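You operate a simulated robot arm through the tools that you are given. There is no shell and no other tool. Be economical: measure what you need, move in short steps, check, and stop when the job is done.

Carry out the task below with a simulated two-armed robot. There is one attempt and no reset: what you move stays moved.

TASK
Pick up the grease brush with one hand, pass it to the other hand and put it on the low shelf of the parts bench.

Only the result counts: the job must be done as asked and must still hold three seconds after the hand-in. Knocking over, shifting, dropping, spilling or breaking anything else fails it.

THE ROBOT
Two 7-joint arms with two-finger grippers on one trunk, on a base that drives. Base frame: it is fixed to the floor where the robot stands at the start and does not move with it; the origin is under the middle of the robot, x ahead of it, y to its left, z up; the surface under the hand at the start is at about z = 850. Readings come in mm, rad, newtons and seconds.
The left shoulder is at the start at [25, 211, 1181], the right one opposite. With the tool pointing down near the work surface each hand reaches from about 180 to 760 mm from the robot's upright axis, wherever it stands, measured 20 degrees to its own side. Places, roughly: low shelf of the parts bench [-1600, -200, 200]. Payload 2.2 kg a hand.
The TCP of each hand is the grasp point between the finger pads, 19 mm short of the fingertips. In the tool frame z runs along the fingers and y along their closing line. The gripper opens to 116 mm. The gripper's body begins 70 mm behind the TCP.
Orientation is that of the tool frame in the base frame, as a unit quaternion [x, y, z, w]. With the fingers straight down and closing along the base's y, the tool's x points along the base's -x, its y along +y and its z along -z.

THE INTERFACE
- The arms move only by the tool move_arm. It takes "left_targets", "right_targets" or both (then of equal length, played together; a hand with none holds still); each is a list of rows, each a list of 3 entries, a list of its own where there are three numbers: the opening, from 0 (shut) to 1 (fully open), then the shift along the tool's x, y, z in mm, then the turn, a rotation vector about the tool's x, y, z in degrees. In form: [[grip, [tx, ty, tz], [ax, ay, az]], ...]. A call has 1 to 12 rows; each row shifts and turns the commanded pose from where the row before left it, along the tool's axes as they then stand. A row lasts 0.2 s, in which the tool goes at most 50 mm and 0.15 rad; a call with a longer step from one row to the next is refused whole, and so is a gripper value outside its range. A pose out of reach is approached as far as the arm can. The call stops where the force on the tool passes 40 N (or 10 N more than at its start, if that is more) or the arm is blocked; 0.2 s more then pass. The fingers move at their own pace and stop on an object; they squeeze with about 30 N. The grip force told is the motor's: it shows also when the fingers shut on nothing. Time passes only in rows, and 0.2 s behind the last, so rows that do not move let the fingers close. The reply holds the time, the measured pose of the TCP, the force on the tool along the base axes, the opening and the grip force, in the units named above and with some noise, with the torque about the TCP (base axes, N m) and any sound that the robot's microphone picked up, and new pictures: "pictures" is both (left out), scene, wrist or none (wrist: the cameras of the hands that moved).
- Cameras (640 x 400 px; columns grow to the right, rows downward): "scene" is now at [132.7, -23.9, 1358.5]; the picture's right is [-0.30, -0.95, -0.00], its down [-0.50, 0.16, -0.85] and it looks along [0.81, -0.26, -0.53] (base axes); focal length 250 px, centre (320, 200). "left" rides on the left gripper at [69, 15, -97] in its tool frame; the picture's right is [-0.22, 0.98, 0.00], its down [-0.76, -0.17, -0.63] and it looks along [-0.62, -0.14, 0.77] (tool axes); focal length 251 px, centre (320, 200). "right" rides on the right gripper at [69, -15, -97] in its tool frame; the picture's right is [0.21, 0.98, 0.00], its down [-0.76, 0.17, -0.63] and it looks along [-0.62, 0.13, 0.77] (tool axes); focal length 251 px, centre (320, 200). There is no depth. A picture from a camera that has moved, and an enlarged one, comes with that camera's place and axes in the base frame and with its lens. The place of the scene camera against the robot may be out by one fixed shift of up to 12 mm in any direction.
- slide_trunk(by): slides the trunk up (or, below 0, down) by that many mm; the arms and the scene camera ride with it, the base frame stays. It gives what a move gives, with no picture.
- drive_base(legs): drives the robot by 1 to 6 legs, each [ahead, left, turn to the left] in mm, mm and rad, along the robot's own axes; the way and the turn of a leg run together, so that a leg with both is an arc; at most 1500 mm and 3.142 rad a leg. The arms and the cameras ride along, it lands a little off, and it stops where it bumps. It gives what a move gives, and a new picture of the scene camera.
- aim_head(pan, tilt): turns the head with the scene camera to pan (to the left, within 1.396 rad either way) and tilt (down, from -0.506 to 1.204), counted from straight ahead of the robot. It gives what a move gives, and a new picture of the scene camera.
- zoom(camera, box): a new picture of the part [left, top, right, bottom] of that camera's present view, enlarged. The clock stands still meanwhile.
- close_job(): hands the job in; it is judged then, once.

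Work in short steps. Places have to be worked out from the pictures, the camera data and where the tool is seen: move nearer, look again, correct. Check each grasp and each placing, and mend what went wrong. You have 120 turns and 260 pictures in all, those below and enlarged ones among them. Open the grippers and draw the arms clear of the work before you hand the job in, unless the task says otherwise; then end with one line.

The tools are called after "Request:" as a command line: name --argument value ..., lists and objects as JSON in quotes. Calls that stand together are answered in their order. move_arm: Moves the arms, as the interface text tells. Its arguments: {"type":"object","properties":{"left_targets":{"type":"array","items":{"type":"array"}},"right_targets":{"type":"array","items":{"type":"array"}},"pictures":{"type":"string","enum":["both","scene","wrist","none"]}},"required":[]} The other tools are called the same way: slide_trunk (by) slides the trunk up or down; drive_base (legs) drives the base; aim_head (pan, tilt) turns the head that bears the scene camera; zoom (camera, box) takes an enlarged picture of a part of a camera's view; close_job () hands the job in.

At the start:

```text
time_s: 0.0
left_tcp_pos: [473.1, 38.1, 1150.4]
left_tcp_rot: [0.0, 1.0, 0.002, 0.0]
left_wrist_force: [0.9, -0.7, 0.3]
left_moment: [-0.01, 0.0, 0.01]
left_gripper_width: 115.9
left_grip_force: 0.1
right_tcp_pos: [542.3, -374.9, 1097.2]
right_tcp_rot: [0.0, 1.0, 0.002, -0.001]
right_wrist_force: [0.0, -0.6, 0.7]
right_moment: [0.0, -0.05, 0.02]
right_gripper_width: 116.1
right_grip_force: 0.1
trunk travel left (down, up): [-325.0, 165.0]
robot x, y, heading: [-4.2, 1.3, -0.002]
head pan, tilt: [-0.307, 0.552]
```

scene: 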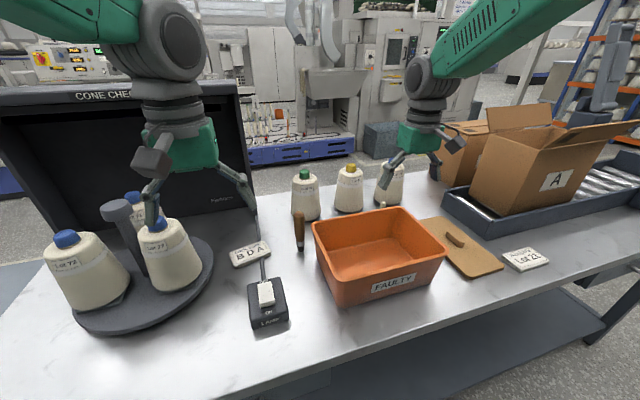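
right: 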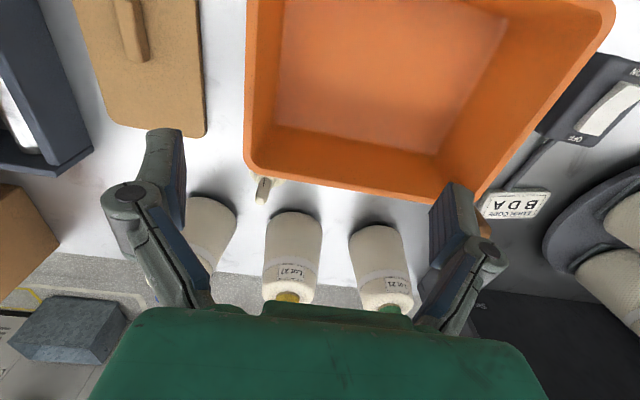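
left: 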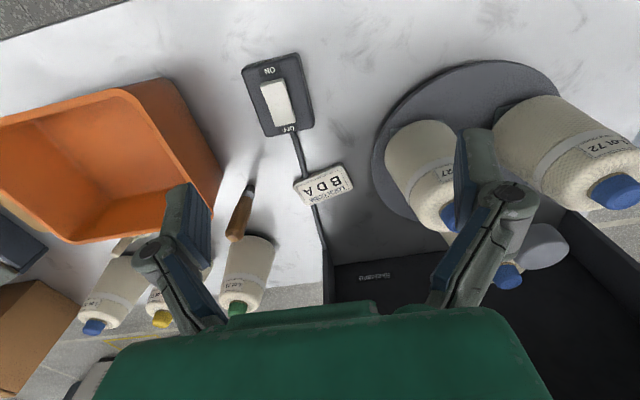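

I look closer at the brown-handled item near (299,232) and at the item seen beside the bin from the right hand's camera.

Request:
zoom --camera "scene" --box '[220, 150, 460, 300]'

Request:
zoom --camera "left" --box '[80, 130, 320, 280]'

Request:
zoom --camera "right" --box '[180, 120, 420, 270]'

```text
2.67 times, centred on (340, 225) of scene
camera zoom: at [132.7, -23.9, 1358.5], right [-0.3, -0.95, 0.0], down [-0.5, 0.16, -0.85], along [0.81, -0.26, -0.53], focal length 667 px, centre (267, 133)
```

zoom: 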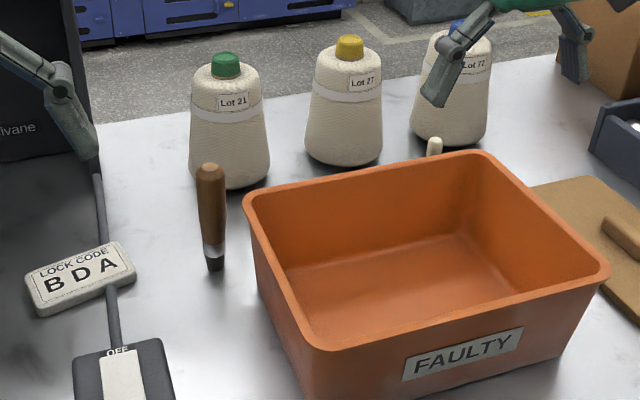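

```text
2.67 times, centred on (200, 205) of left
camera zoom: at [403.3, 53.2, 1247.0], right [0.22, 0.98, 0.0], down [0.76, -0.17, 0.63], along [0.62, -0.13, -0.78], focal length 670 px, centre (640, 187)
```

zoom: 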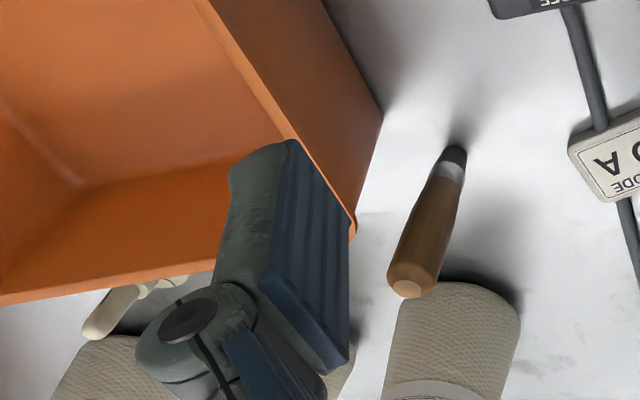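

```text
2.67 times, centred on (300, 195) of right
camera zoom: at [473.6, -388.9, 1193.3], right [-0.21, 0.98, 0.0], down [0.76, 0.16, 0.63], along [0.62, 0.14, -0.77], focal length 670 px, centre (373, 213)
```

zoom: 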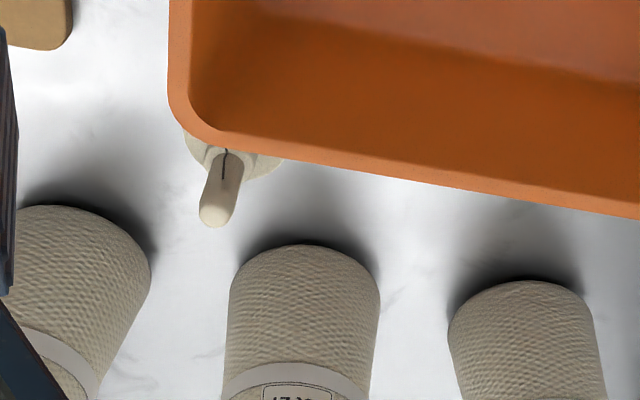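

The brown tool stands upright at about (655,-135), its top at z≈992; a cream thing half hidden behind the bin sits at about (715,-419). I move the right hand up and ahead to see what the cream one is before deciding.

Request:
move_arm --right_targets '[[1, [-30, 0, -35], [0, 0, 0]], [1, [-30, 0, -35], [0, 0, 0]], [1, [-30, 0, -35], [0, 0, 0]]]' --pictures "wrist"

Request:
zoom --camera "right" --box '[180, 60, 420, 210]'

Request:
zoom --camera "scene" --box '[0, 180, 240, 330]'

```text
time_s: 0.8
left_tcp_pos: [470.1, 41.1, 1151.3]
left_tcp_rot: [0.0, 1.0, 0.001, 0.001]
left_wrist_force: [0.9, -0.4, -0.2]
left_moment: [0.03, 0.0, -0.04]
left_gripper_width: 115.9
left_grip_force: 0.0
right_tcp_pos: [628.6, -371.8, 1206.3]
right_tcp_rot: [0.002, 1.0, 0.001, 0.0]
right_wrist_force: [-0.1, -0.2, -0.2]
right_moment: [0.02, 0.01, -0.03]
right_gripper_width: 116.2
right_grip_force: 0.1
trunk travel left (down, up): [-325.0, 165.0]
robot x, y, heading: [0.1, 0.9, -0.001]
head pan, tilt: [-0.307, 0.552]
camera right: at [559.9, -386.6, 1302.9], right [-0.21, 0.98, 0.0], down [0.76, 0.16, 0.63], along [0.62, 0.14, -0.77], focal length 251 px, centre (320, 200)
```

right: 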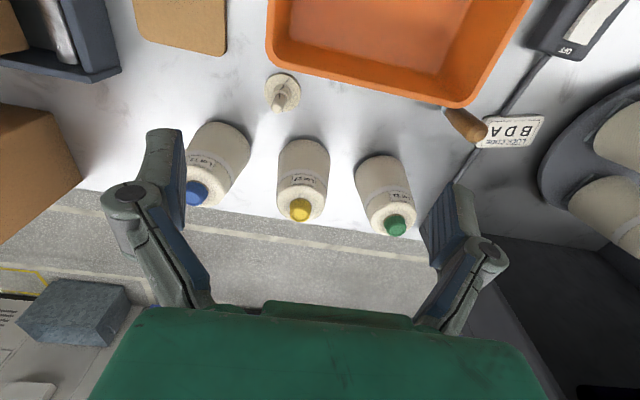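

```text
2.67 times, centred on (300, 135) of right
camera zoom: at [559.9, -386.6, 1302.9], right [-0.21, 0.98, 0.0], down [0.76, 0.16, 0.63], along [0.62, 0.14, -0.77], focal length 670 px, centre (373, 373)
```

zoom: 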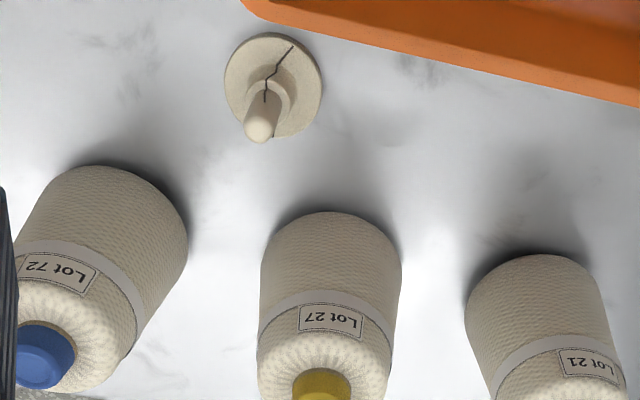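

```text
2.67 times, centred on (120, 255) of scene
camera zoom: at [134.2, -22.0, 1358.4], right [-0.3, -0.95, 0.0], down [-0.5, 0.16, -0.85], along [0.81, -0.26, -0.53], focal length 667 px, centre (853, 53)
```

zoom: 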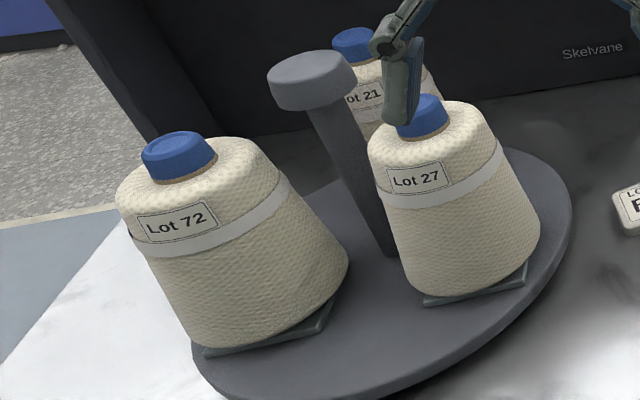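

The cream item is a cracked cone centre, so the brown one (wooden handle, ferrule, dark bristles) is the brush. Before choosing the grasp I look at the shelf: I back off and turn right in place.

Request:
drive_base --legs '[[-450, 0, 0], [0, 0, -1.5]]'

Request:
aim_head --pan -1.3 --tilt 0.6

```text
time_s: 7.2
left_tcp_pos: [-381.2, -466.2, 1152.5]
left_tcp_rot: [0.684, 0.729, -0.001, 0.0]
left_wrist_force: [-0.5, 1.4, 0.2]
left_moment: [-0.02, -0.01, -0.04]
left_gripper_width: 116.2
left_grip_force: 0.1
right_tcp_pos: [-782.2, -652.6, 1207.9]
right_tcp_rot: [0.684, 0.729, -0.001, 0.0]
right_wrist_force: [0.5, 0.2, -0.2]
right_moment: [0.01, -0.04, 0.0]
right_gripper_width: 115.9
right_grip_force: 0.1
trunk travel left (down, up): [-325.0, 165.0]
robot x, y, heading: [-454.1, -1.5, -1.511]
head pan, tilt: [-0.307, 0.552]
camera scene: at [-470.9, -124.0, 1358.6], right [-0.97, 0.24, 0.0], down [0.13, 0.51, -0.85], along [-0.2, -0.82, -0.53], focal length 250 px, centre (320, 200)
```

scene: 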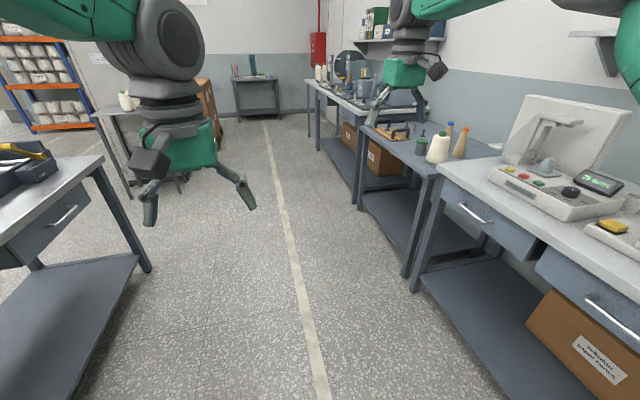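

```text
time_s: 8.5
left_tcp_pos: [-381.7, -463.6, 1153.0]
left_tcp_rot: [0.685, 0.729, -0.002, 0.002]
left_wrist_force: [0.0, 0.0, -0.2]
left_moment: [0.03, 0.02, 0.0]
left_gripper_width: 116.3
left_grip_force: 0.1
right_tcp_pos: [-782.2, -648.7, 1209.9]
right_tcp_rot: [0.684, 0.729, -0.002, 0.002]
right_wrist_force: [1.0, -1.4, 0.1]
right_moment: [0.01, -0.01, 0.01]
right_gripper_width: 116.0
right_grip_force: 0.0
trunk travel left (down, up): [-325.0, 165.0]
robot x, y, heading: [-453.6, -2.8, -1.509]
head pan, tilt: [-1.3, 0.6]
camera scene: at [-533.1, -65.8, 1354.4], right [-0.33, 0.94, 0.0], down [0.53, 0.19, -0.82], along [-0.78, -0.27, -0.57], focal length 250 px, centre (320, 200)
```

scene: 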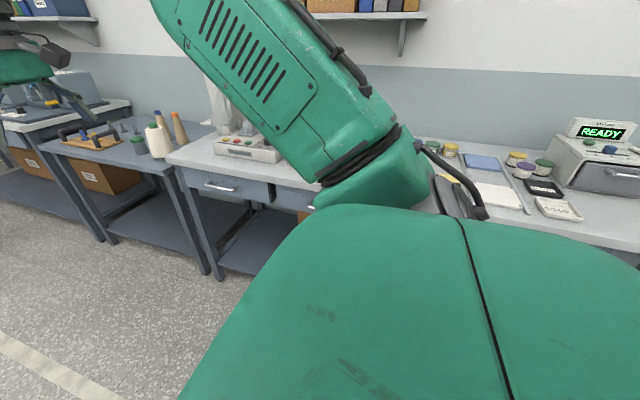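

The bench behind is a row of benches with deep low shelves; my own arm blocks the view, so I turn further to face it and look ahead.

Request:
drive_base --legs '[[0, 0, -1.45]]'

Request:
aim_head --pan 0 --tilt 0.8

```text
time_s: 12.4
left_tcp_pos: [-900.9, -136.4, 1153.2]
left_tcp_rot: [0.995, 0.099, -0.003, -0.001]
left_wrist_force: [-0.1, -0.2, -0.6]
left_moment: [0.01, 0.0, 0.01]
left_gripper_width: 116.0
left_grip_force: 0.1
right_tcp_pos: [-1139.0, 235.4, 1210.7]
right_tcp_rot: [0.995, 0.099, -0.003, 0.0]
right_wrist_force: [0.3, 0.9, 0.1]
right_moment: [0.0, -0.01, 0.02]
right_gripper_width: 116.2
right_grip_force: 0.0
trunk travel left (down, up): [-325.0, 165.0]
robot x, y, heading: [-451.8, -1.5, -2.94]
head pan, tilt: [-1.3, 0.6]
camera scene: at [-533.5, 78.1, 1354.5], right [0.89, 0.45, 0.0], down [0.26, -0.5, -0.82], along [-0.37, 0.74, -0.57], focal length 250 px, centre (320, 200)
```

scene: 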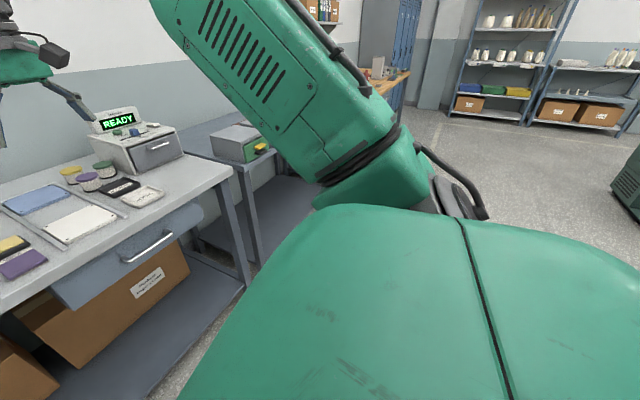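

```text
time_s: 13.9
left_tcp_pos: [-898.2, -135.7, 1154.9]
left_tcp_rot: [0.995, 0.099, -0.004, -0.001]
left_wrist_force: [-0.3, 0.6, 0.3]
left_moment: [-0.03, 0.0, 0.0]
left_gripper_width: 115.8
left_grip_force: 0.1
right_tcp_pos: [-1134.6, 236.0, 1213.4]
right_tcp_rot: [0.995, 0.098, -0.004, 0.0]
right_wrist_force: [0.0, 0.5, -0.5]
right_moment: [0.01, -0.02, 0.0]
right_gripper_width: 116.1
right_grip_force: 0.1
trunk travel left (down, up): [-325.0, 165.0]
robot x, y, heading: [-453.8, -1.8, -2.942]
head pan, tilt: [0.0, 0.799]
camera scene: at [-572.6, -15.4, 1337.4], right [-0.2, 0.98, 0.0], down [0.71, 0.14, -0.69], along [-0.68, -0.14, -0.72], focal length 250 px, centre (320, 200)
```

scene: 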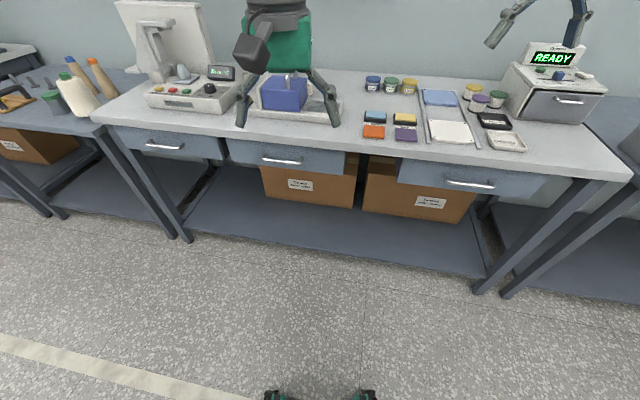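

The parts bench's low shelf is clear in front of its boxes (front edge x≈-1300, boxes from x≈-1650), with about 500 mm of headroom. Plan: the right hand picks the brush from above by the handle's top, the left takes it from the side lower down, then stands it on the shelf. I return to the table and turn the right gripper so it closes along x, away from the bin.

Request:
drive_base --legs '[[0, 0, 2.94]]'

Request:
move_arm --right_targets '[[1, [0, 0, 0], [0, 0, 8.2]], [1, [0, 0, 0], [0, 0, 8.2]], [1, [0, 0, 0], [0, 0, 8.2]], [1, [0, 0, 0], [0, 0, 8.2]], [1, [0, 0, 0], [0, 0, 8.2]], [1, [0, 0, 0], [0, 0, 8.2]], [1, [0, 0, 0], [0, 0, 8.2]], [1, [0, 0, 0], [0, 0, 8.2]], [1, [0, 0, 0], [0, 0, 8.2]], [1, [0, 0, 0], [0, 0, 8.2]], [1, [0, 0, 0], [0, 0, 8]]]' --pictures "none"

Request:
aim_head --pan -0.2 --tilt 0.6

```text
time_s: 21.3
left_tcp_pos: [3.9, 71.9, 1156.0]
left_tcp_rot: [-0.034, 0.999, 0.001, 0.004]
left_wrist_force: [0.5, -0.3, -0.1]
left_moment: [0.0, -0.01, -0.01]
left_gripper_width: 116.2
left_grip_force: 0.0
right_tcp_pos: [192.3, -327.3, 1212.5]
right_tcp_rot: [-0.034, 0.999, 0.0, 0.004]
right_wrist_force: [-0.2, 0.5, -0.6]
right_moment: [0.01, -0.01, -0.01]
right_gripper_width: 115.9
right_grip_force: 0.1
trunk travel left (down, up): [-325.0, 165.0]
robot x, y, heading: [-449.9, -1.9, 0.067]
head pan, tilt: [0.0, 0.799]
camera scene: at [-325.4, 12.3, 1337.4], right [0.07, -1.0, 0.0], down [-0.72, -0.05, -0.69], along [0.69, 0.05, -0.72], focal length 250 px, centre (320, 200)
```

scene: 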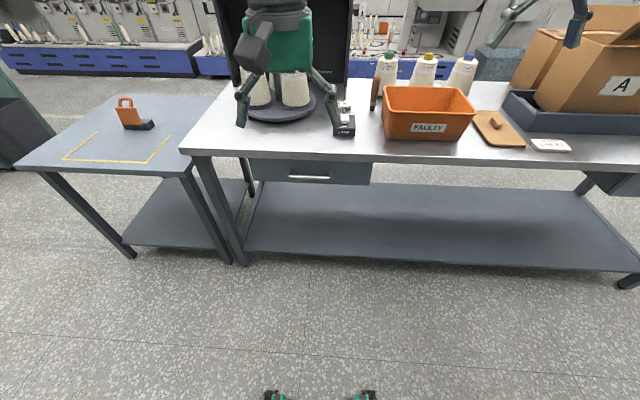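

```text
time_s: 23.7
left_tcp_pos: [-0.0, 72.2, 1156.3]
left_tcp_rot: [-0.035, 0.999, 0.0, 0.006]
left_wrist_force: [-0.2, -0.4, -0.5]
left_moment: [0.01, 0.03, -0.01]
left_gripper_width: 116.1
left_grip_force: 0.1
right_tcp_pos: [189.2, -326.3, 1215.2]
right_tcp_rot: [0.684, 0.729, 0.003, 0.005]
right_wrist_force: [-0.9, -0.1, 0.7]
right_moment: [0.01, 0.0, 0.01]
right_gripper_width: 115.8
right_grip_force: 0.1
trunk travel left (down, up): [-325.0, 165.0]
robot x, y, heading: [-452.3, 0.1, 0.07]
head pan, tilt: [0.0, 0.799]
```

```text
time_s: 24.4
left_tcp_pos: [-0.6, 72.6, 1157.5]
left_tcp_rot: [-0.034, 0.999, -0.001, 0.006]
left_wrist_force: [-0.3, -0.2, -0.4]
left_moment: [0.0, -0.01, -0.02]
left_gripper_width: 116.0
left_grip_force: 0.1
right_tcp_pos: [188.8, -327.8, 1215.7]
right_tcp_rot: [0.683, 0.731, 0.004, 0.005]
right_wrist_force: [-0.2, -0.1, -0.2]
right_moment: [-0.02, 0.02, -0.02]
right_gripper_width: 116.0
right_grip_force: 0.0
trunk travel left (down, up): [-325.0, 165.0]
robot x, y, heading: [-453.7, -1.2, 0.069]
head pan, tilt: [-0.201, 0.6]
camera scene: at [-318.3, -3.6, 1354.2], right [-0.13, -0.99, 0.0], down [-0.56, 0.08, -0.82], along [0.82, -0.11, -0.57], focal length 250 px, centre (320, 200)
```

scene: 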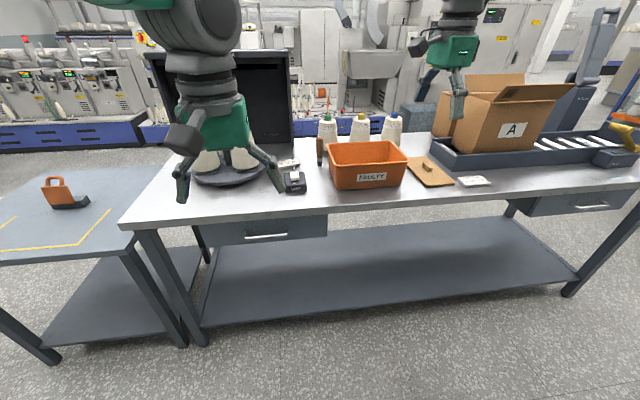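

Heading is 0.069 off. I draw the left hand back, straighten, and drive back to the table slightly left of the start place so the brush lies in the right hand's zone.

Request:
move_arm --left_targets '[[1, [40, 0, 0], [0, 0, 0]], [1, [40, 0, 0], [0, 0, 0]], [1, [40, 0, 0], [0, 0, 0]], [1, [40, 0, 0], [0, 0, 0]]]' --pictures "none"

Request:
drive_base --legs '[[0, 0, -0.069], [448, 55, 0]]'

Request:
zoom --camera "right" --box '[0, 0, 640, 400]'

```text
time_s: 25.4
left_tcp_pos: [-160.6, 65.6, 1154.4]
left_tcp_rot: [-0.034, 0.999, -0.002, 0.006]
left_wrist_force: [-0.4, -0.4, 0.7]
left_moment: [-0.02, 0.0, 0.01]
left_gripper_width: 116.3
left_grip_force: 0.0
right_tcp_pos: [187.0, -324.2, 1217.0]
right_tcp_rot: [0.683, 0.73, 0.003, 0.006]
right_wrist_force: [-0.5, 0.5, 1.5]
right_moment: [-0.03, -0.04, -0.01]
right_gripper_width: 115.9
right_grip_force: 0.0
trunk travel left (down, up): [-325.0, 165.0]
robot x, y, heading: [-452.6, -5.8, 0.068]
head pan, tilt: [-0.201, 0.6]
```

```text
time_s: 28.6
left_tcp_pos: [291.3, 89.0, 1155.0]
left_tcp_rot: [0.003, 1.0, 0.001, 0.006]
left_wrist_force: [0.0, -0.6, -0.5]
left_moment: [0.05, -0.04, -0.04]
left_gripper_width: 116.3
left_grip_force: 0.1
right_tcp_pos: [609.1, -325.8, 1213.4]
right_tcp_rot: [0.709, 0.705, 0.006, 0.004]
right_wrist_force: [0.2, -0.5, -0.5]
right_moment: [0.01, 0.01, -0.02]
right_gripper_width: 115.8
right_grip_force: 0.0
trunk travel left (down, up): [-325.0, 165.0]
robot x, y, heading: [-8.1, 47.8, -0.003]
head pan, tilt: [-0.201, 0.6]
camera scene: at [126.2, 34.7, 1354.4], right [-0.21, -0.98, 0.0], down [-0.56, 0.12, -0.82], along [0.81, -0.17, -0.57], focal length 250 px, centre (320, 200)
```

scene: 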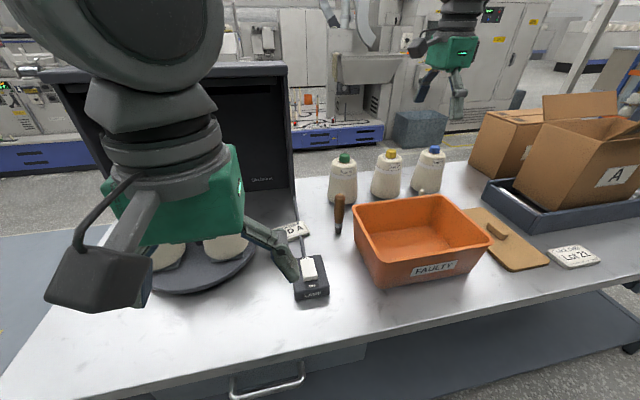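

```text
1.00 times, centred on (320, 200) of right (not enlarged: the box is as wide or as high as the picture)
camera zoom: at [592.6, -256.4, 1310.2], right [0.98, 0.21, 0.01], down [0.15, -0.76, 0.63], along [0.14, -0.62, -0.77], focal length 251 px, centre (320, 200)
```

zoom: 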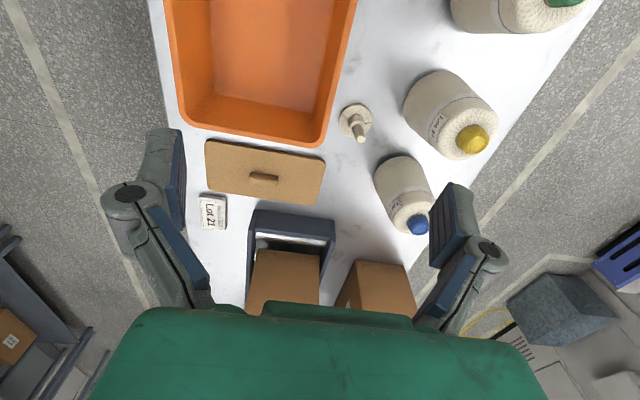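

The right hand closes along x now (tool x = +y, tool y = +x). I move it over the estimated brush place at height and look.

Request:
move_arm --right_targets '[[1, [45, 10, 0], [0, 0, 0]], [1, [45, 10, 0], [0, 0, 0]], [1, [45, 10, 0], [0, 0, 0]], [1, [45, 10, 30], [0, 0, 0]], [1, [12, 3, 40], [0, 0, 0]]]' --pictures "both"

```text
refused: row 4 steps farther than a row can; nothing moved
```

One row was too long; same move in shorter rows.

Request:
move_arm --right_targets '[[1, [40, 9, 0], [0, 0, 0]], [1, [40, 9, 0], [0, 0, 0]], [1, [40, 9, 0], [0, 0, 0]], [1, [40, 9, 20], [0, 0, 0]], [1, [32, 7, 25], [0, 0, 0]], [1, [0, 0, 25], [0, 0, 0]]]' --pictures "both"

```text
time_s: 30.0
left_tcp_pos: [290.0, 94.1, 1155.4]
left_tcp_rot: [0.003, 1.0, -0.002, 0.007]
left_wrist_force: [0.1, 0.5, 0.1]
left_moment: [-0.06, 0.0, 0.01]
left_gripper_width: 116.0
left_grip_force: 0.0
right_tcp_pos: [653.9, -127.3, 1147.0]
right_tcp_rot: [0.71, 0.704, 0.004, 0.006]
right_wrist_force: [0.1, -1.3, -0.9]
right_moment: [0.0, -0.01, -0.02]
right_gripper_width: 116.1
right_grip_force: 0.0
trunk travel left (down, up): [-325.0, 165.0]
robot x, y, heading: [-4.5, 54.5, -0.003]
head pan, tilt: [-0.201, 0.6]
camera scene: at [127.4, 42.0, 1354.4], right [-0.21, -0.98, 0.0], down [-0.56, 0.12, -0.82], along [0.81, -0.17, -0.57], focal length 250 px, centre (320, 200)
camera right: at [636.6, -56.0, 1243.1], right [0.98, 0.21, 0.01], down [0.15, -0.76, 0.64], along [0.14, -0.62, -0.77], focal length 251 px, centre (320, 200)
```

scene: 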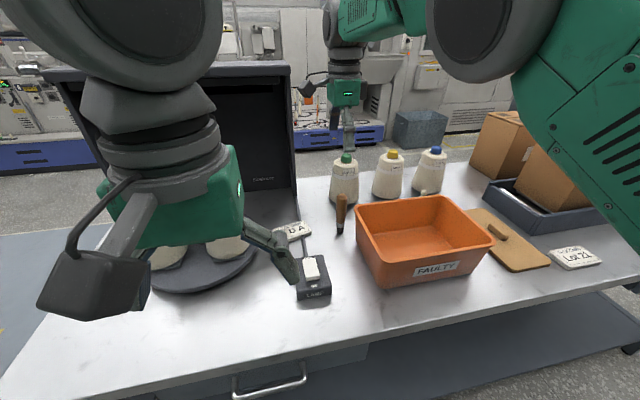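
right: 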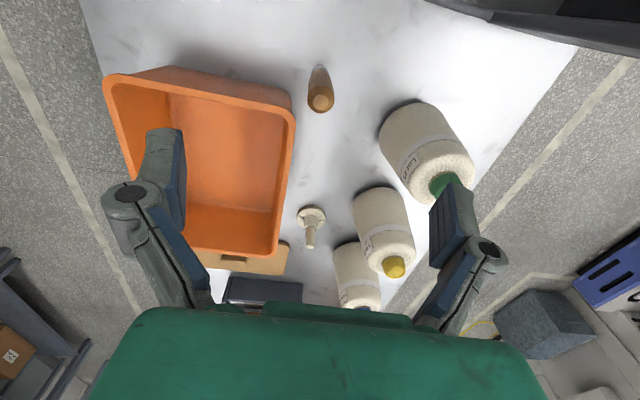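

The wrist view puts the brush axis at about (657,-137), top z≈992. I correct by (+4,-10) and descend to just above its top.

Request:
move_arm --right_targets '[[0.7, [-10, 4, 30], [0, 0, 0]], [0.7, [0, 0, 40], [0, 0, 0]], [0.7, [0, 0, 40], [0, 0, 0]], [0.7, [0, 0, 0], [0, 0, 0]]]' --pictures "wrist"

Request:
zoom --camera "scene" --box '[260, 110, 420, 250]'

```text
time_s: 31.0
left_tcp_pos: [289.6, 92.8, 1156.0]
left_tcp_rot: [0.004, 1.0, -0.002, 0.008]
left_wrist_force: [0.2, 0.8, 0.6]
left_moment: [0.01, 0.01, -0.02]
left_gripper_width: 116.1
left_grip_force: 0.0
right_tcp_pos: [658.5, -140.4, 1038.7]
right_tcp_rot: [0.71, 0.705, 0.004, 0.006]
right_wrist_force: [0.0, -0.1, -0.1]
right_moment: [-0.02, 0.01, 0.04]
right_gripper_width: 81.3
right_grip_force: 0.0
trunk travel left (down, up): [-325.0, 165.0]
robot x, y, heading: [-8.0, 50.0, -0.004]
head pan, tilt: [-0.201, 0.6]
camera right: at [642.3, -69.7, 1133.9], right [0.98, 0.21, 0.01], down [0.15, -0.76, 0.64], along [0.14, -0.62, -0.77], focal length 251 px, centre (320, 200)
```

right: 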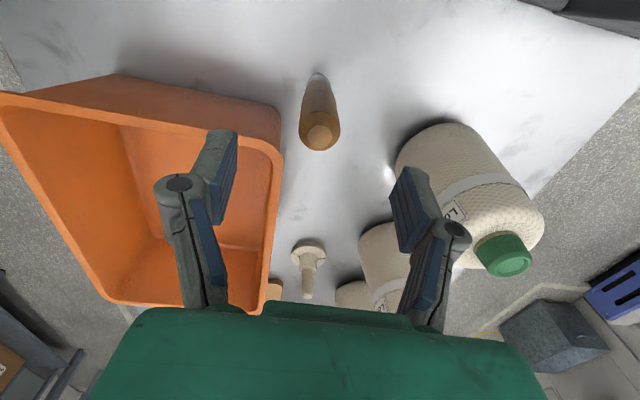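

```text
2.86 times, centred on (340, 180) of scene
camera zoom: at [127.1, 39.9, 1354.4], right [-0.21, -0.98, 0.0], down [-0.56, 0.12, -0.82], along [0.81, -0.17, -0.57], focal length 715 px, centre (263, 257)
```

zoom: 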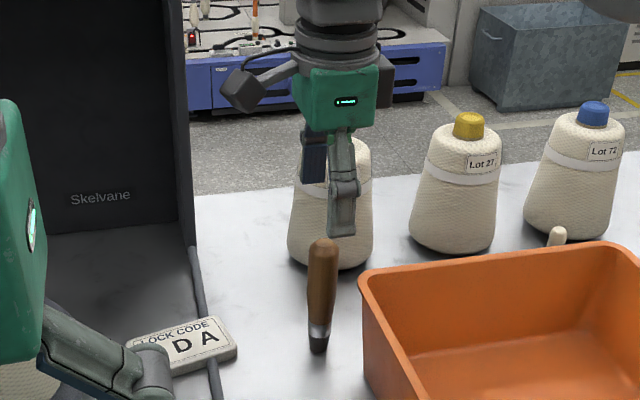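

Brush axis now reads (656.5,-134): correct +6 in y, then go down 76 mm to TCP z≈962.

Request:
move_arm --right_targets '[[0.7, [6, -2, 5], [0, 0, 0]], [0.7, [0, 0, 25], [0, 0, 0]], [0.7, [0, 0, 25], [0, 0, 0]], [0.7, [0, 0, 21], [0, 0, 0]], [0.7, [0, 0, 0], [0, 0, 0]]]' --pictures "wrist"

Request:
zoom --camera "scene" --box '[260, 110, 420, 250]'

```text
time_s: 32.2
left_tcp_pos: [289.2, 91.3, 1154.1]
left_tcp_rot: [0.004, 1.0, -0.001, 0.008]
left_wrist_force: [-0.4, -1.1, -0.5]
left_moment: [-0.04, 0.02, -0.01]
left_gripper_width: 116.1
left_grip_force: 0.1
right_tcp_pos: [656.3, -134.7, 960.7]
right_tcp_rot: [0.71, 0.704, 0.004, 0.006]
right_wrist_force: [-0.7, 1.1, -0.4]
right_moment: [0.0, -0.01, 0.05]
right_gripper_width: 81.2
right_grip_force: 0.0
trunk travel left (down, up): [-325.0, 165.0]
robot x, y, heading: [-6.7, 49.3, -0.01]
head pan, tilt: [-0.201, 0.6]
camera right: at [639.7, -64.8, 1056.8], right [0.98, 0.21, 0.01], down [0.15, -0.76, 0.64], along [0.14, -0.62, -0.77], focal length 251 px, centre (320, 200)
```

right: 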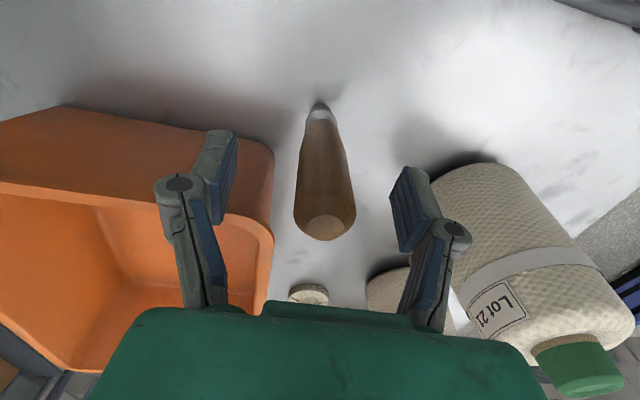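

```text
2.86 times, centred on (340, 180) of scene
camera zoom: at [127.2, 39.1, 1354.4], right [-0.21, -0.98, 0.0], down [-0.56, 0.12, -0.82], along [0.81, -0.17, -0.57], focal length 715 px, centre (263, 257)
```

zoom: 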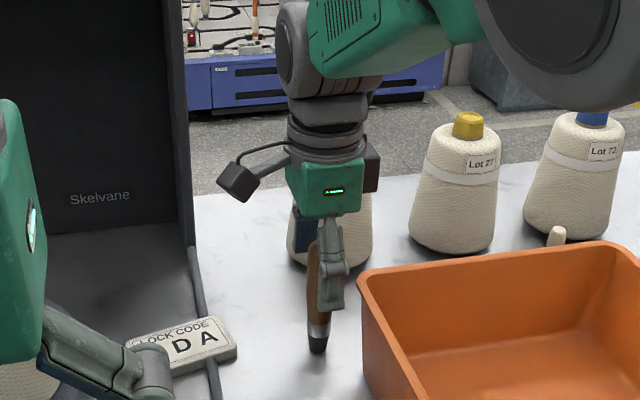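

The brush reads at (656,-131): a further +3 in y, then close.

Request:
move_arm --right_targets '[[0.7, [3, 0, 0], [0, 0, 0]], [0, [0, 0, 0], [0, 0, 0]], [0, [0, 0, 0], [0, 0, 0]], [0, [0, 0, 0], [0, 0, 0]]]' --pictures "wrist"

```text
time_s: 33.2
left_tcp_pos: [291.1, 93.4, 1156.0]
left_tcp_rot: [0.004, 1.0, 0.0, 0.007]
left_wrist_force: [0.8, -0.2, 1.3]
left_moment: [-0.02, 0.01, 0.02]
left_gripper_width: 115.8
left_grip_force: 0.0
right_tcp_pos: [656.2, -131.0, 960.1]
right_tcp_rot: [0.71, 0.705, 0.005, 0.006]
right_wrist_force: [-0.8, 0.1, -0.2]
right_moment: [0.02, -0.05, -0.03]
right_gripper_width: 28.4
right_grip_force: 30.5
trunk travel left (down, up): [-325.0, 165.0]
robot x, y, heading: [-9.0, 52.2, -0.011]
head pan, tilt: [-0.201, 0.6]
camera right: at [639.9, -61.6, 1056.4], right [0.98, 0.21, 0.01], down [0.15, -0.76, 0.64], along [0.14, -0.62, -0.77], focal length 251 px, centre (320, 200)
```

right: 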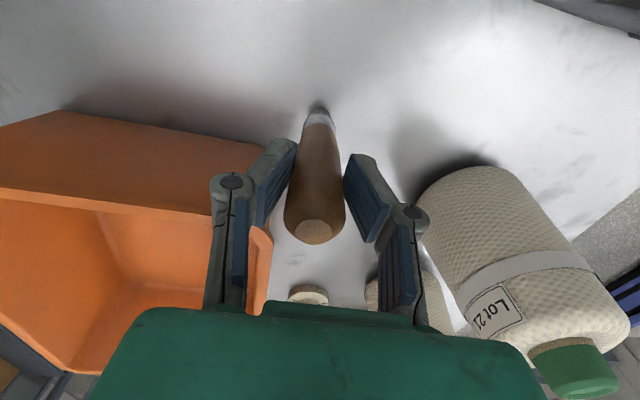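

Gripped at 28.4 mm with 30 N. Lift straight up.

Request:
move_arm --right_targets '[[0, [0, 0, -15], [0, 0, 0]], [0, [0, 0, -30], [0, 0, 0]], [0, [0, 0, -40], [0, 0, 0]], [0, [0, 0, -40], [0, 0, 0]], [0, [0, 0, -40], [0, 0, 0]], [0, [0, 0, 0], [0, 0, 0]]]' --pictures "both"

```text
time_s: 34.6
left_tcp_pos: [290.9, 92.6, 1154.8]
left_tcp_rot: [0.003, 1.0, -0.001, 0.007]
left_wrist_force: [-0.6, -0.5, 0.4]
left_moment: [-0.01, 0.03, -0.01]
left_gripper_width: 116.0
left_grip_force: 0.0
right_tcp_pos: [654.3, -131.6, 1126.6]
right_tcp_rot: [0.71, 0.704, 0.004, 0.005]
right_wrist_force: [-0.1, 0.8, -0.8]
right_moment: [0.0, 0.01, 0.03]
right_gripper_width: 28.2
right_grip_force: 29.5
trunk travel left (down, up): [-325.0, 165.0]
robot x, y, heading: [-10.7, 49.5, -0.008]
head pan, tilt: [-0.201, 0.6]
camera scene: at [127.8, 39.0, 1354.2], right [-0.21, -0.98, 0.0], down [-0.56, 0.12, -0.82], along [0.8, -0.17, -0.57], focal length 250 px, centre (320, 200)
camera right: at [637.6, -61.6, 1222.8], right [0.98, 0.21, 0.01], down [0.15, -0.76, 0.64], along [0.14, -0.62, -0.77], focal length 251 px, centre (320, 200)
```

scene: 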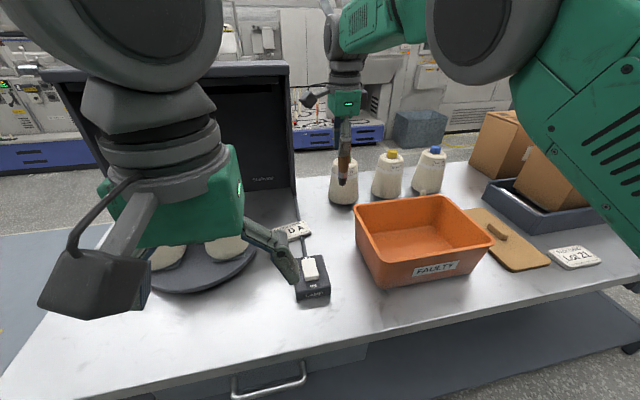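
right: 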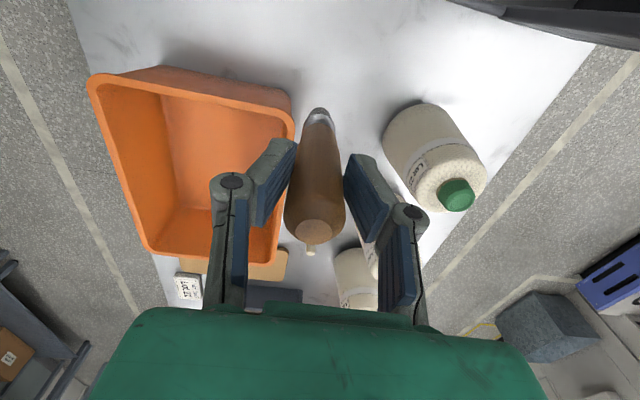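

The brush is held upright in the right hand and lifted clear. I back away from the table to do the hand-over in free space.

Request:
drive_base --legs '[[-480, 0, 0]]'

```text
time_s: 37.5
left_tcp_pos: [-187.8, 94.9, 1155.5]
left_tcp_rot: [0.004, 1.0, -0.001, 0.008]
left_wrist_force: [0.2, -0.4, -0.1]
left_moment: [0.04, -0.04, -0.01]
left_gripper_width: 116.1
left_grip_force: 0.1
right_tcp_pos: [176.6, -129.2, 1128.1]
right_tcp_rot: [0.71, 0.704, 0.004, 0.005]
right_wrist_force: [-1.3, -0.5, -1.0]
right_moment: [0.01, -0.01, 0.01]
right_gripper_width: 27.9
right_grip_force: 30.2
trunk travel left (down, up): [-325.0, 165.0]
robot x, y, heading: [-479.8, 51.0, -0.007]
head pan, tilt: [-0.201, 0.6]
camera scene: at [-349.7, 42.2, 1354.2], right [-0.21, -0.98, 0.0], down [-0.56, 0.12, -0.82], along [0.8, -0.17, -0.57], focal length 250 px, centre (320, 200)
```

scene: 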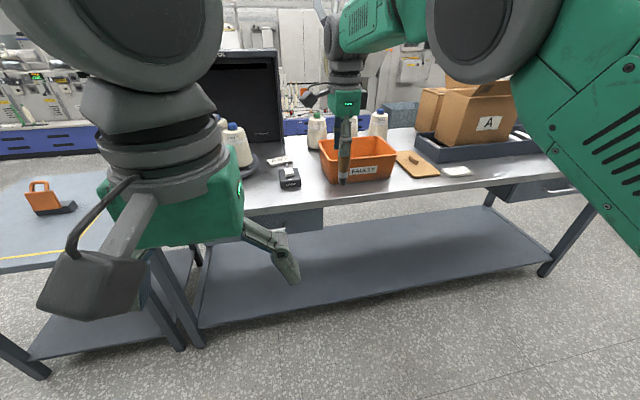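

Right TCP is at robot-relative (656,-180,1128). I bring the right hand with the brush to about (600,-20), and the left hand behind it, then pitch the left hand up so it points ahead and 35° down.

Request:
move_arm --right_targets '[[0, [40, -14, 0], [0, 0, 0]], [0, [40, -14, 0], [0, 0, 0]], [0, [40, -14, 0], [0, 0, 0]], [0, [40, -14, 0], [0, 0, 0]], [0, [0, 0, 0], [0, 0, 0]]]' --left_targets '[[1, [-40, -12, 3], [0, 0, 0]], [1, [-40, -13, 3], [0, 0, 0]], [1, [-40, -13, 3], [0, 0, 0]], [1, [-40, -13, 3], [0, 0, 0]], [1, [-40, -13, 2], [0, 0, 0]]]' --pictures "none"

Request:
move_arm --left_targets '[[1, [0, 0, 0], [0, -7.9, 0]], [1, [0, 0, 0], [0, -7.9, 0]], [1, [0, 0, 0], [0, -7.9, 0]], [1, [0, 0, 0], [0, -7.9, 0]], [1, [0, 0, 0], [0, -7.9, 0]], [1, [0, 0, 0], [0, -7.9, 0]], [1, [0, 0, 0], [0, -7.6, 0]], [1, [0, 0, 0], [0, 0, 0]]]' --pictures "both"

```text
time_s: 38.9
left_tcp_pos: [7.7, 33.8, 1160.4]
left_tcp_rot: [-0.003, 1.0, -0.007, 0.021]
left_wrist_force: [-0.3, -0.3, 0.4]
left_moment: [0.01, 0.01, -0.02]
left_gripper_width: 116.0
left_grip_force: 0.1
right_tcp_pos: [122.4, -1.1, 1113.6]
right_tcp_rot: [0.73, 0.683, -0.002, -0.014]
right_wrist_force: [-1.0, 0.1, -0.2]
right_moment: [-0.03, -0.08, -0.02]
right_gripper_width: 28.3
right_grip_force: 30.3
trunk travel left (down, up): [-325.0, 165.0]
robot x, y, heading: [-484.7, 52.0, -0.011]
head pan, tilt: [-0.201, 0.6]
stopped in row 5 (right hand): the arm was blocked; the commanded pose is now the measured one
```

```text
time_s: 40.7
left_tcp_pos: [12.8, 40.0, 1165.8]
left_tcp_rot: [-0.014, 0.877, -0.012, 0.48]
left_wrist_force: [-0.5, -0.6, 0.8]
left_moment: [0.01, 0.02, 0.02]
left_gripper_width: 116.1
left_grip_force: 0.0
right_tcp_pos: [124.4, 0.5, 1113.6]
right_tcp_rot: [0.729, 0.684, 0.0, -0.014]
right_wrist_force: [-1.0, 0.7, 0.1]
right_moment: [0.01, -0.01, -0.02]
right_gripper_width: 28.1
right_grip_force: 30.2
trunk travel left (down, up): [-325.0, 165.0]
robot x, y, heading: [-484.6, 51.4, -0.004]
head pan, tilt: [-0.201, 0.6]
camera scene: at [-351.2, 36.5, 1354.3], right [-0.27, -0.96, 0.0], down [-0.55, 0.15, -0.82], along [0.79, -0.22, -0.57], focal length 250 px, centre (320, 200)
camera left: at [-105.3, 52.5, 1159.2], right [0.1, 0.98, 0.15], down [-0.12, -0.13, 0.98], along [0.99, -0.12, 0.11], focal length 251 px, centre (320, 200)
```

scene: 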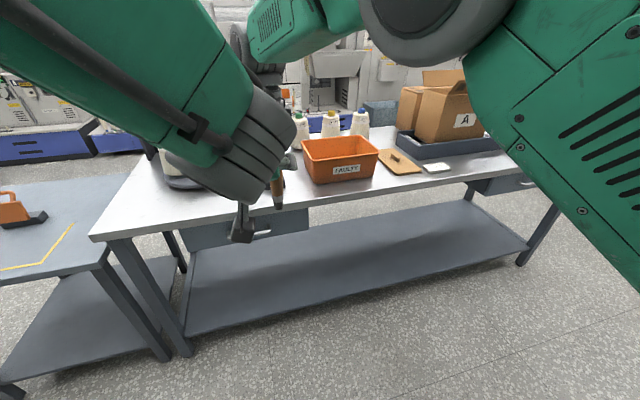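
left: 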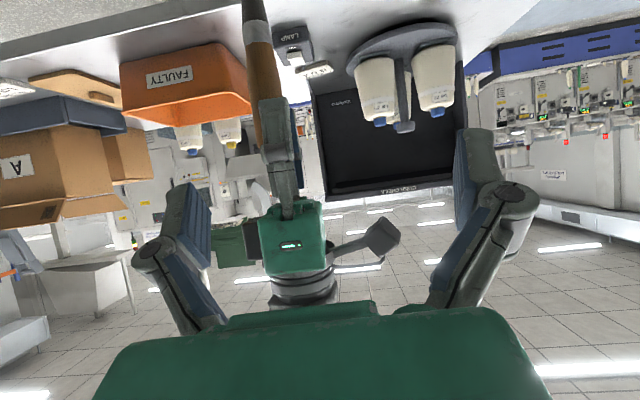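

The right arm was blocked near the end (it seems to have met the other arm or head; the head pan moved a little). I ease the right hand back to the right by 40 mm and read the head.

Request:
move_arm --right_targets '[[0, [-20, 0, 0], [0, 0, 0]], [0, [-20, 0, 0], [0, 0, 0]], [0, [0, 0, 0], [0, 0, 0]]]' --pictures "none"

Request:
aim_head --pan -0.2 --tilt 0.45

Request:
zoom --camera "right" --box '[0, 0, 640, 400]'

```text
time_s: 41.5
left_tcp_pos: [12.5, 36.8, 1166.5]
left_tcp_rot: [-0.013, 0.877, -0.012, 0.48]
left_wrist_force: [0.0, 0.1, 0.3]
left_moment: [0.02, -0.01, -0.02]
left_gripper_width: 116.1
left_grip_force: 0.1
right_tcp_pos: [122.5, -38.5, 1111.8]
right_tcp_rot: [0.728, 0.686, -0.002, -0.013]
right_wrist_force: [0.2, -0.2, -0.3]
right_moment: [0.01, 0.04, -0.02]
right_gripper_width: 28.3
right_grip_force: 30.0
trunk travel left (down, up): [-325.0, 165.0]
robot x, y, heading: [-482.4, 55.2, -0.007]
head pan, tilt: [-0.201, 0.6]
```

```text
time_s: 42.2
left_tcp_pos: [11.8, 36.5, 1166.9]
left_tcp_rot: [-0.012, 0.877, -0.013, 0.479]
left_wrist_force: [-0.5, -0.5, 0.6]
left_moment: [0.0, -0.01, -0.02]
left_gripper_width: 116.1
left_grip_force: 0.0
right_tcp_pos: [120.7, -38.0, 1110.8]
right_tcp_rot: [0.728, 0.685, -0.002, -0.012]
right_wrist_force: [0.0, 0.4, -0.8]
right_moment: [-0.03, 0.0, -0.04]
right_gripper_width: 28.0
right_grip_force: 30.2
trunk travel left (down, up): [-325.0, 165.0]
robot x, y, heading: [-485.2, 49.9, -0.007]
head pan, tilt: [-0.201, 0.45]
camera scene: at [-348.6, 35.3, 1364.1], right [-0.27, -0.96, 0.0], down [-0.46, 0.13, -0.88], along [0.85, -0.24, -0.47], focal length 250 px, centre (320, 200)
```

scene: 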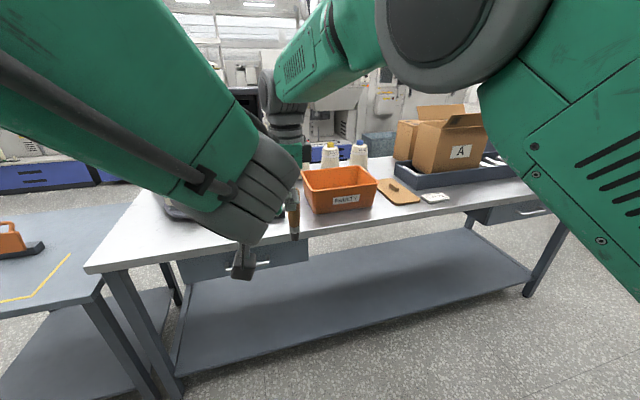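

```text
1.00 times, centred on (320, 200) of right (not enlarged: the box is as wide or as high as the picture)
camera zoom: at [111.5, 30.8, 1209.0], right [0.99, 0.16, -0.02], down [0.13, -0.77, 0.62], along [0.08, -0.61, -0.79], focal length 251 px, centre (320, 200)
```

zoom: 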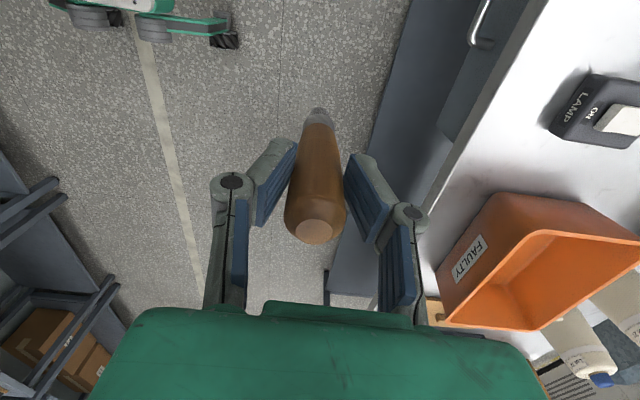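

The right hand is free again and the brush sits unchanged in it. In the left tool frame the grip point (56 mm below the right TCP) is about (38,-71,152) away; I first align x and y and look.

Request:
move_arm --left_targets '[[1, [10, -24, 10], [0, 0, 0]], [1, [14, -24, 10], [0, 0, 0]], [1, [14, -23, 10], [0, 0, 0]], [1, [0, 0, 10], [0, 0, 0]], [1, [0, 0, 0], [0, 0, 0]]]' --pictures "both"

```text
time_s: 43.6
left_tcp_pos: [33.9, -25.3, 1145.5]
left_tcp_rot: [-0.035, 0.869, -0.025, 0.492]
left_wrist_force: [0.4, -0.2, -0.3]
left_moment: [-0.03, -0.03, 0.03]
left_gripper_width: 115.9
left_grip_force: 0.1
right_tcp_pos: [117.5, -39.1, 1114.7]
right_tcp_rot: [0.728, 0.685, -0.001, -0.012]
right_wrist_force: [0.4, -0.3, -0.6]
right_moment: [0.01, 0.0, 0.01]
right_gripper_width: 28.4
right_grip_force: 29.7
trunk travel left (down, up): [-325.0, 165.0]
robot x, y, heading: [-479.9, 54.9, -0.008]
head pan, tilt: [-0.201, 0.45]
stopped in row 5 (left hand): the arm was blocked; the commanded pose is now the measured one
camera scene: at [-346.2, 41.0, 1367.9], right [-0.21, -0.98, 0.0], down [-0.43, 0.09, -0.9], along [0.88, -0.19, -0.44], focal length 250 px, centre (320, 200)
camera left: at [-84.3, -14.8, 1135.2], right [0.08, 0.99, 0.11], down [-0.15, -0.09, 0.98], along [0.99, -0.09, 0.14], focal length 251 px, centre (320, 200)
```

scene: 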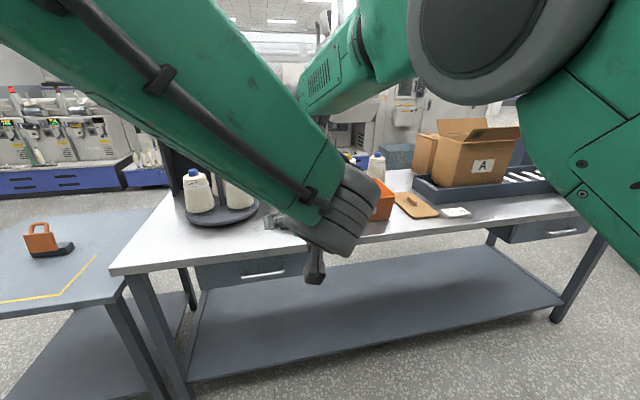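
left: 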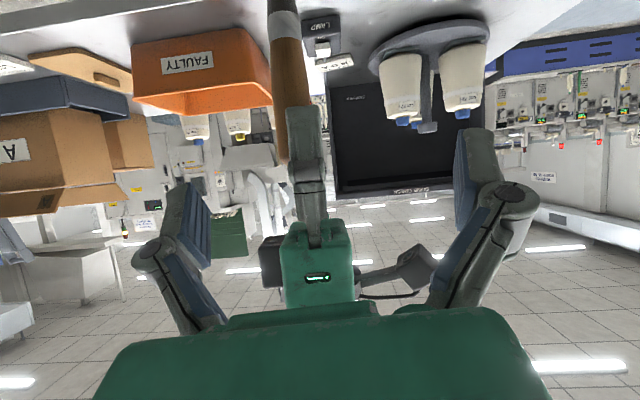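

Both arms crowd each other in front of the head at this height. I lower both hands by 200 mm (free floor here), shifting the left slightly out and levelling the small tilts.

Request:
move_arm --left_targets '[[1, [0, 20, -20], [0, 0, 0]], [1, [34, 11, 20], [0, 0, 5.2]], [1, [34, 8, 20], [0, 0, 0]], [1, [34, 8, 20], [0, 0, 0]], [1, [34, 0, 20], [0, 0, 0]], [1, [34, 0, 20], [0, 0, 0]], [1, [0, 0, 0], [0, 0, 0]]]' --right_targets '[[0, [0, 0, 0], [-1.1, -0.9, 0]], [0, [0, 0, 40], [0, 0, 0]], [0, [0, 0, 40], [0, 0, 0]], [0, [0, 0, 40], [0, 0, 0]], [0, [0, 0, 40], [0, 0, 0]], [0, [0, 0, 40], [0, 0, 0]], [0, [0, 0, 0], [0, 0, 0]]]' --pictures "both"

```text
time_s: 45.2
left_tcp_pos: [25.5, 27.7, 968.1]
left_tcp_rot: [-0.016, 0.87, -0.007, 0.493]
left_wrist_force: [-0.1, 0.6, 0.0]
left_moment: [-0.01, -0.01, 0.03]
left_gripper_width: 115.9
left_grip_force: 0.0
right_tcp_pos: [115.9, -41.7, 915.0]
right_tcp_rot: [0.73, 0.683, 0.0, 0.001]
right_wrist_force: [-0.8, 0.3, 0.5]
right_moment: [0.01, -0.04, 0.05]
right_gripper_width: 28.4
right_grip_force: 30.1
trunk travel left (down, up): [-325.0, 165.0]
robot x, y, heading: [-481.8, 54.0, -0.007]
head pan, tilt: [-0.201, 0.45]
camera scene: at [-346.7, 39.9, 1368.0], right [-0.21, -0.98, 0.0], down [-0.43, 0.09, -0.9], along [0.88, -0.19, -0.44], focal length 250 px, centre (320, 200)
camera right: at [105.2, 28.0, 1012.1], right [0.99, 0.15, 0.0], down [0.11, -0.77, 0.63], along [0.1, -0.62, -0.77], focal length 251 px, centre (320, 200)
camera left: at [-93.6, 40.0, 957.2], right [0.09, 0.98, 0.16], down [-0.15, -0.14, 0.98], along [0.98, -0.11, 0.14], focal length 251 px, centre (320, 200)
```

scene: 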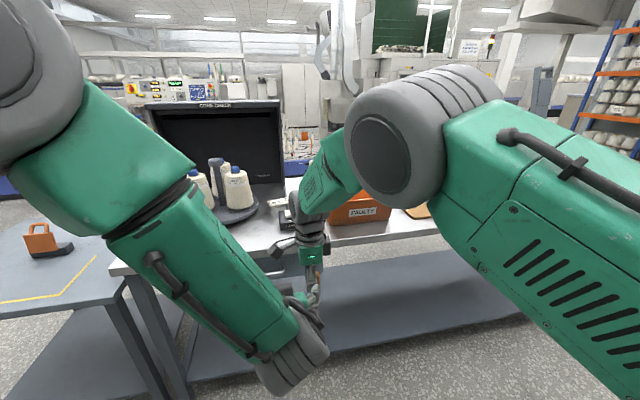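
right: 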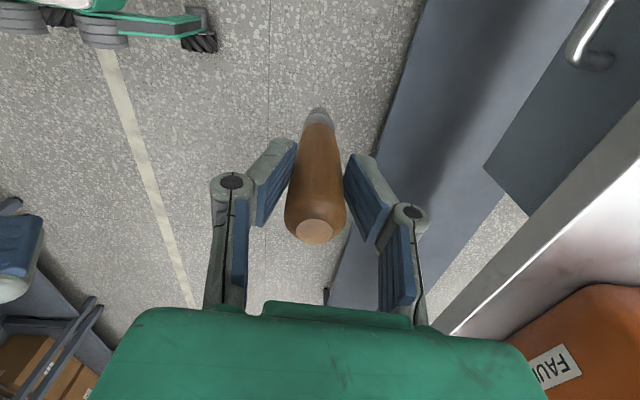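
left: 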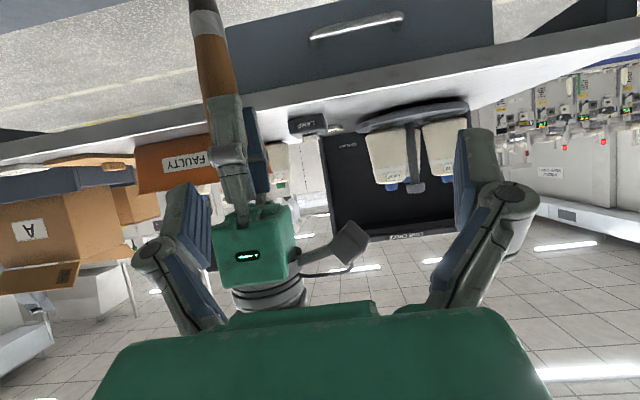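

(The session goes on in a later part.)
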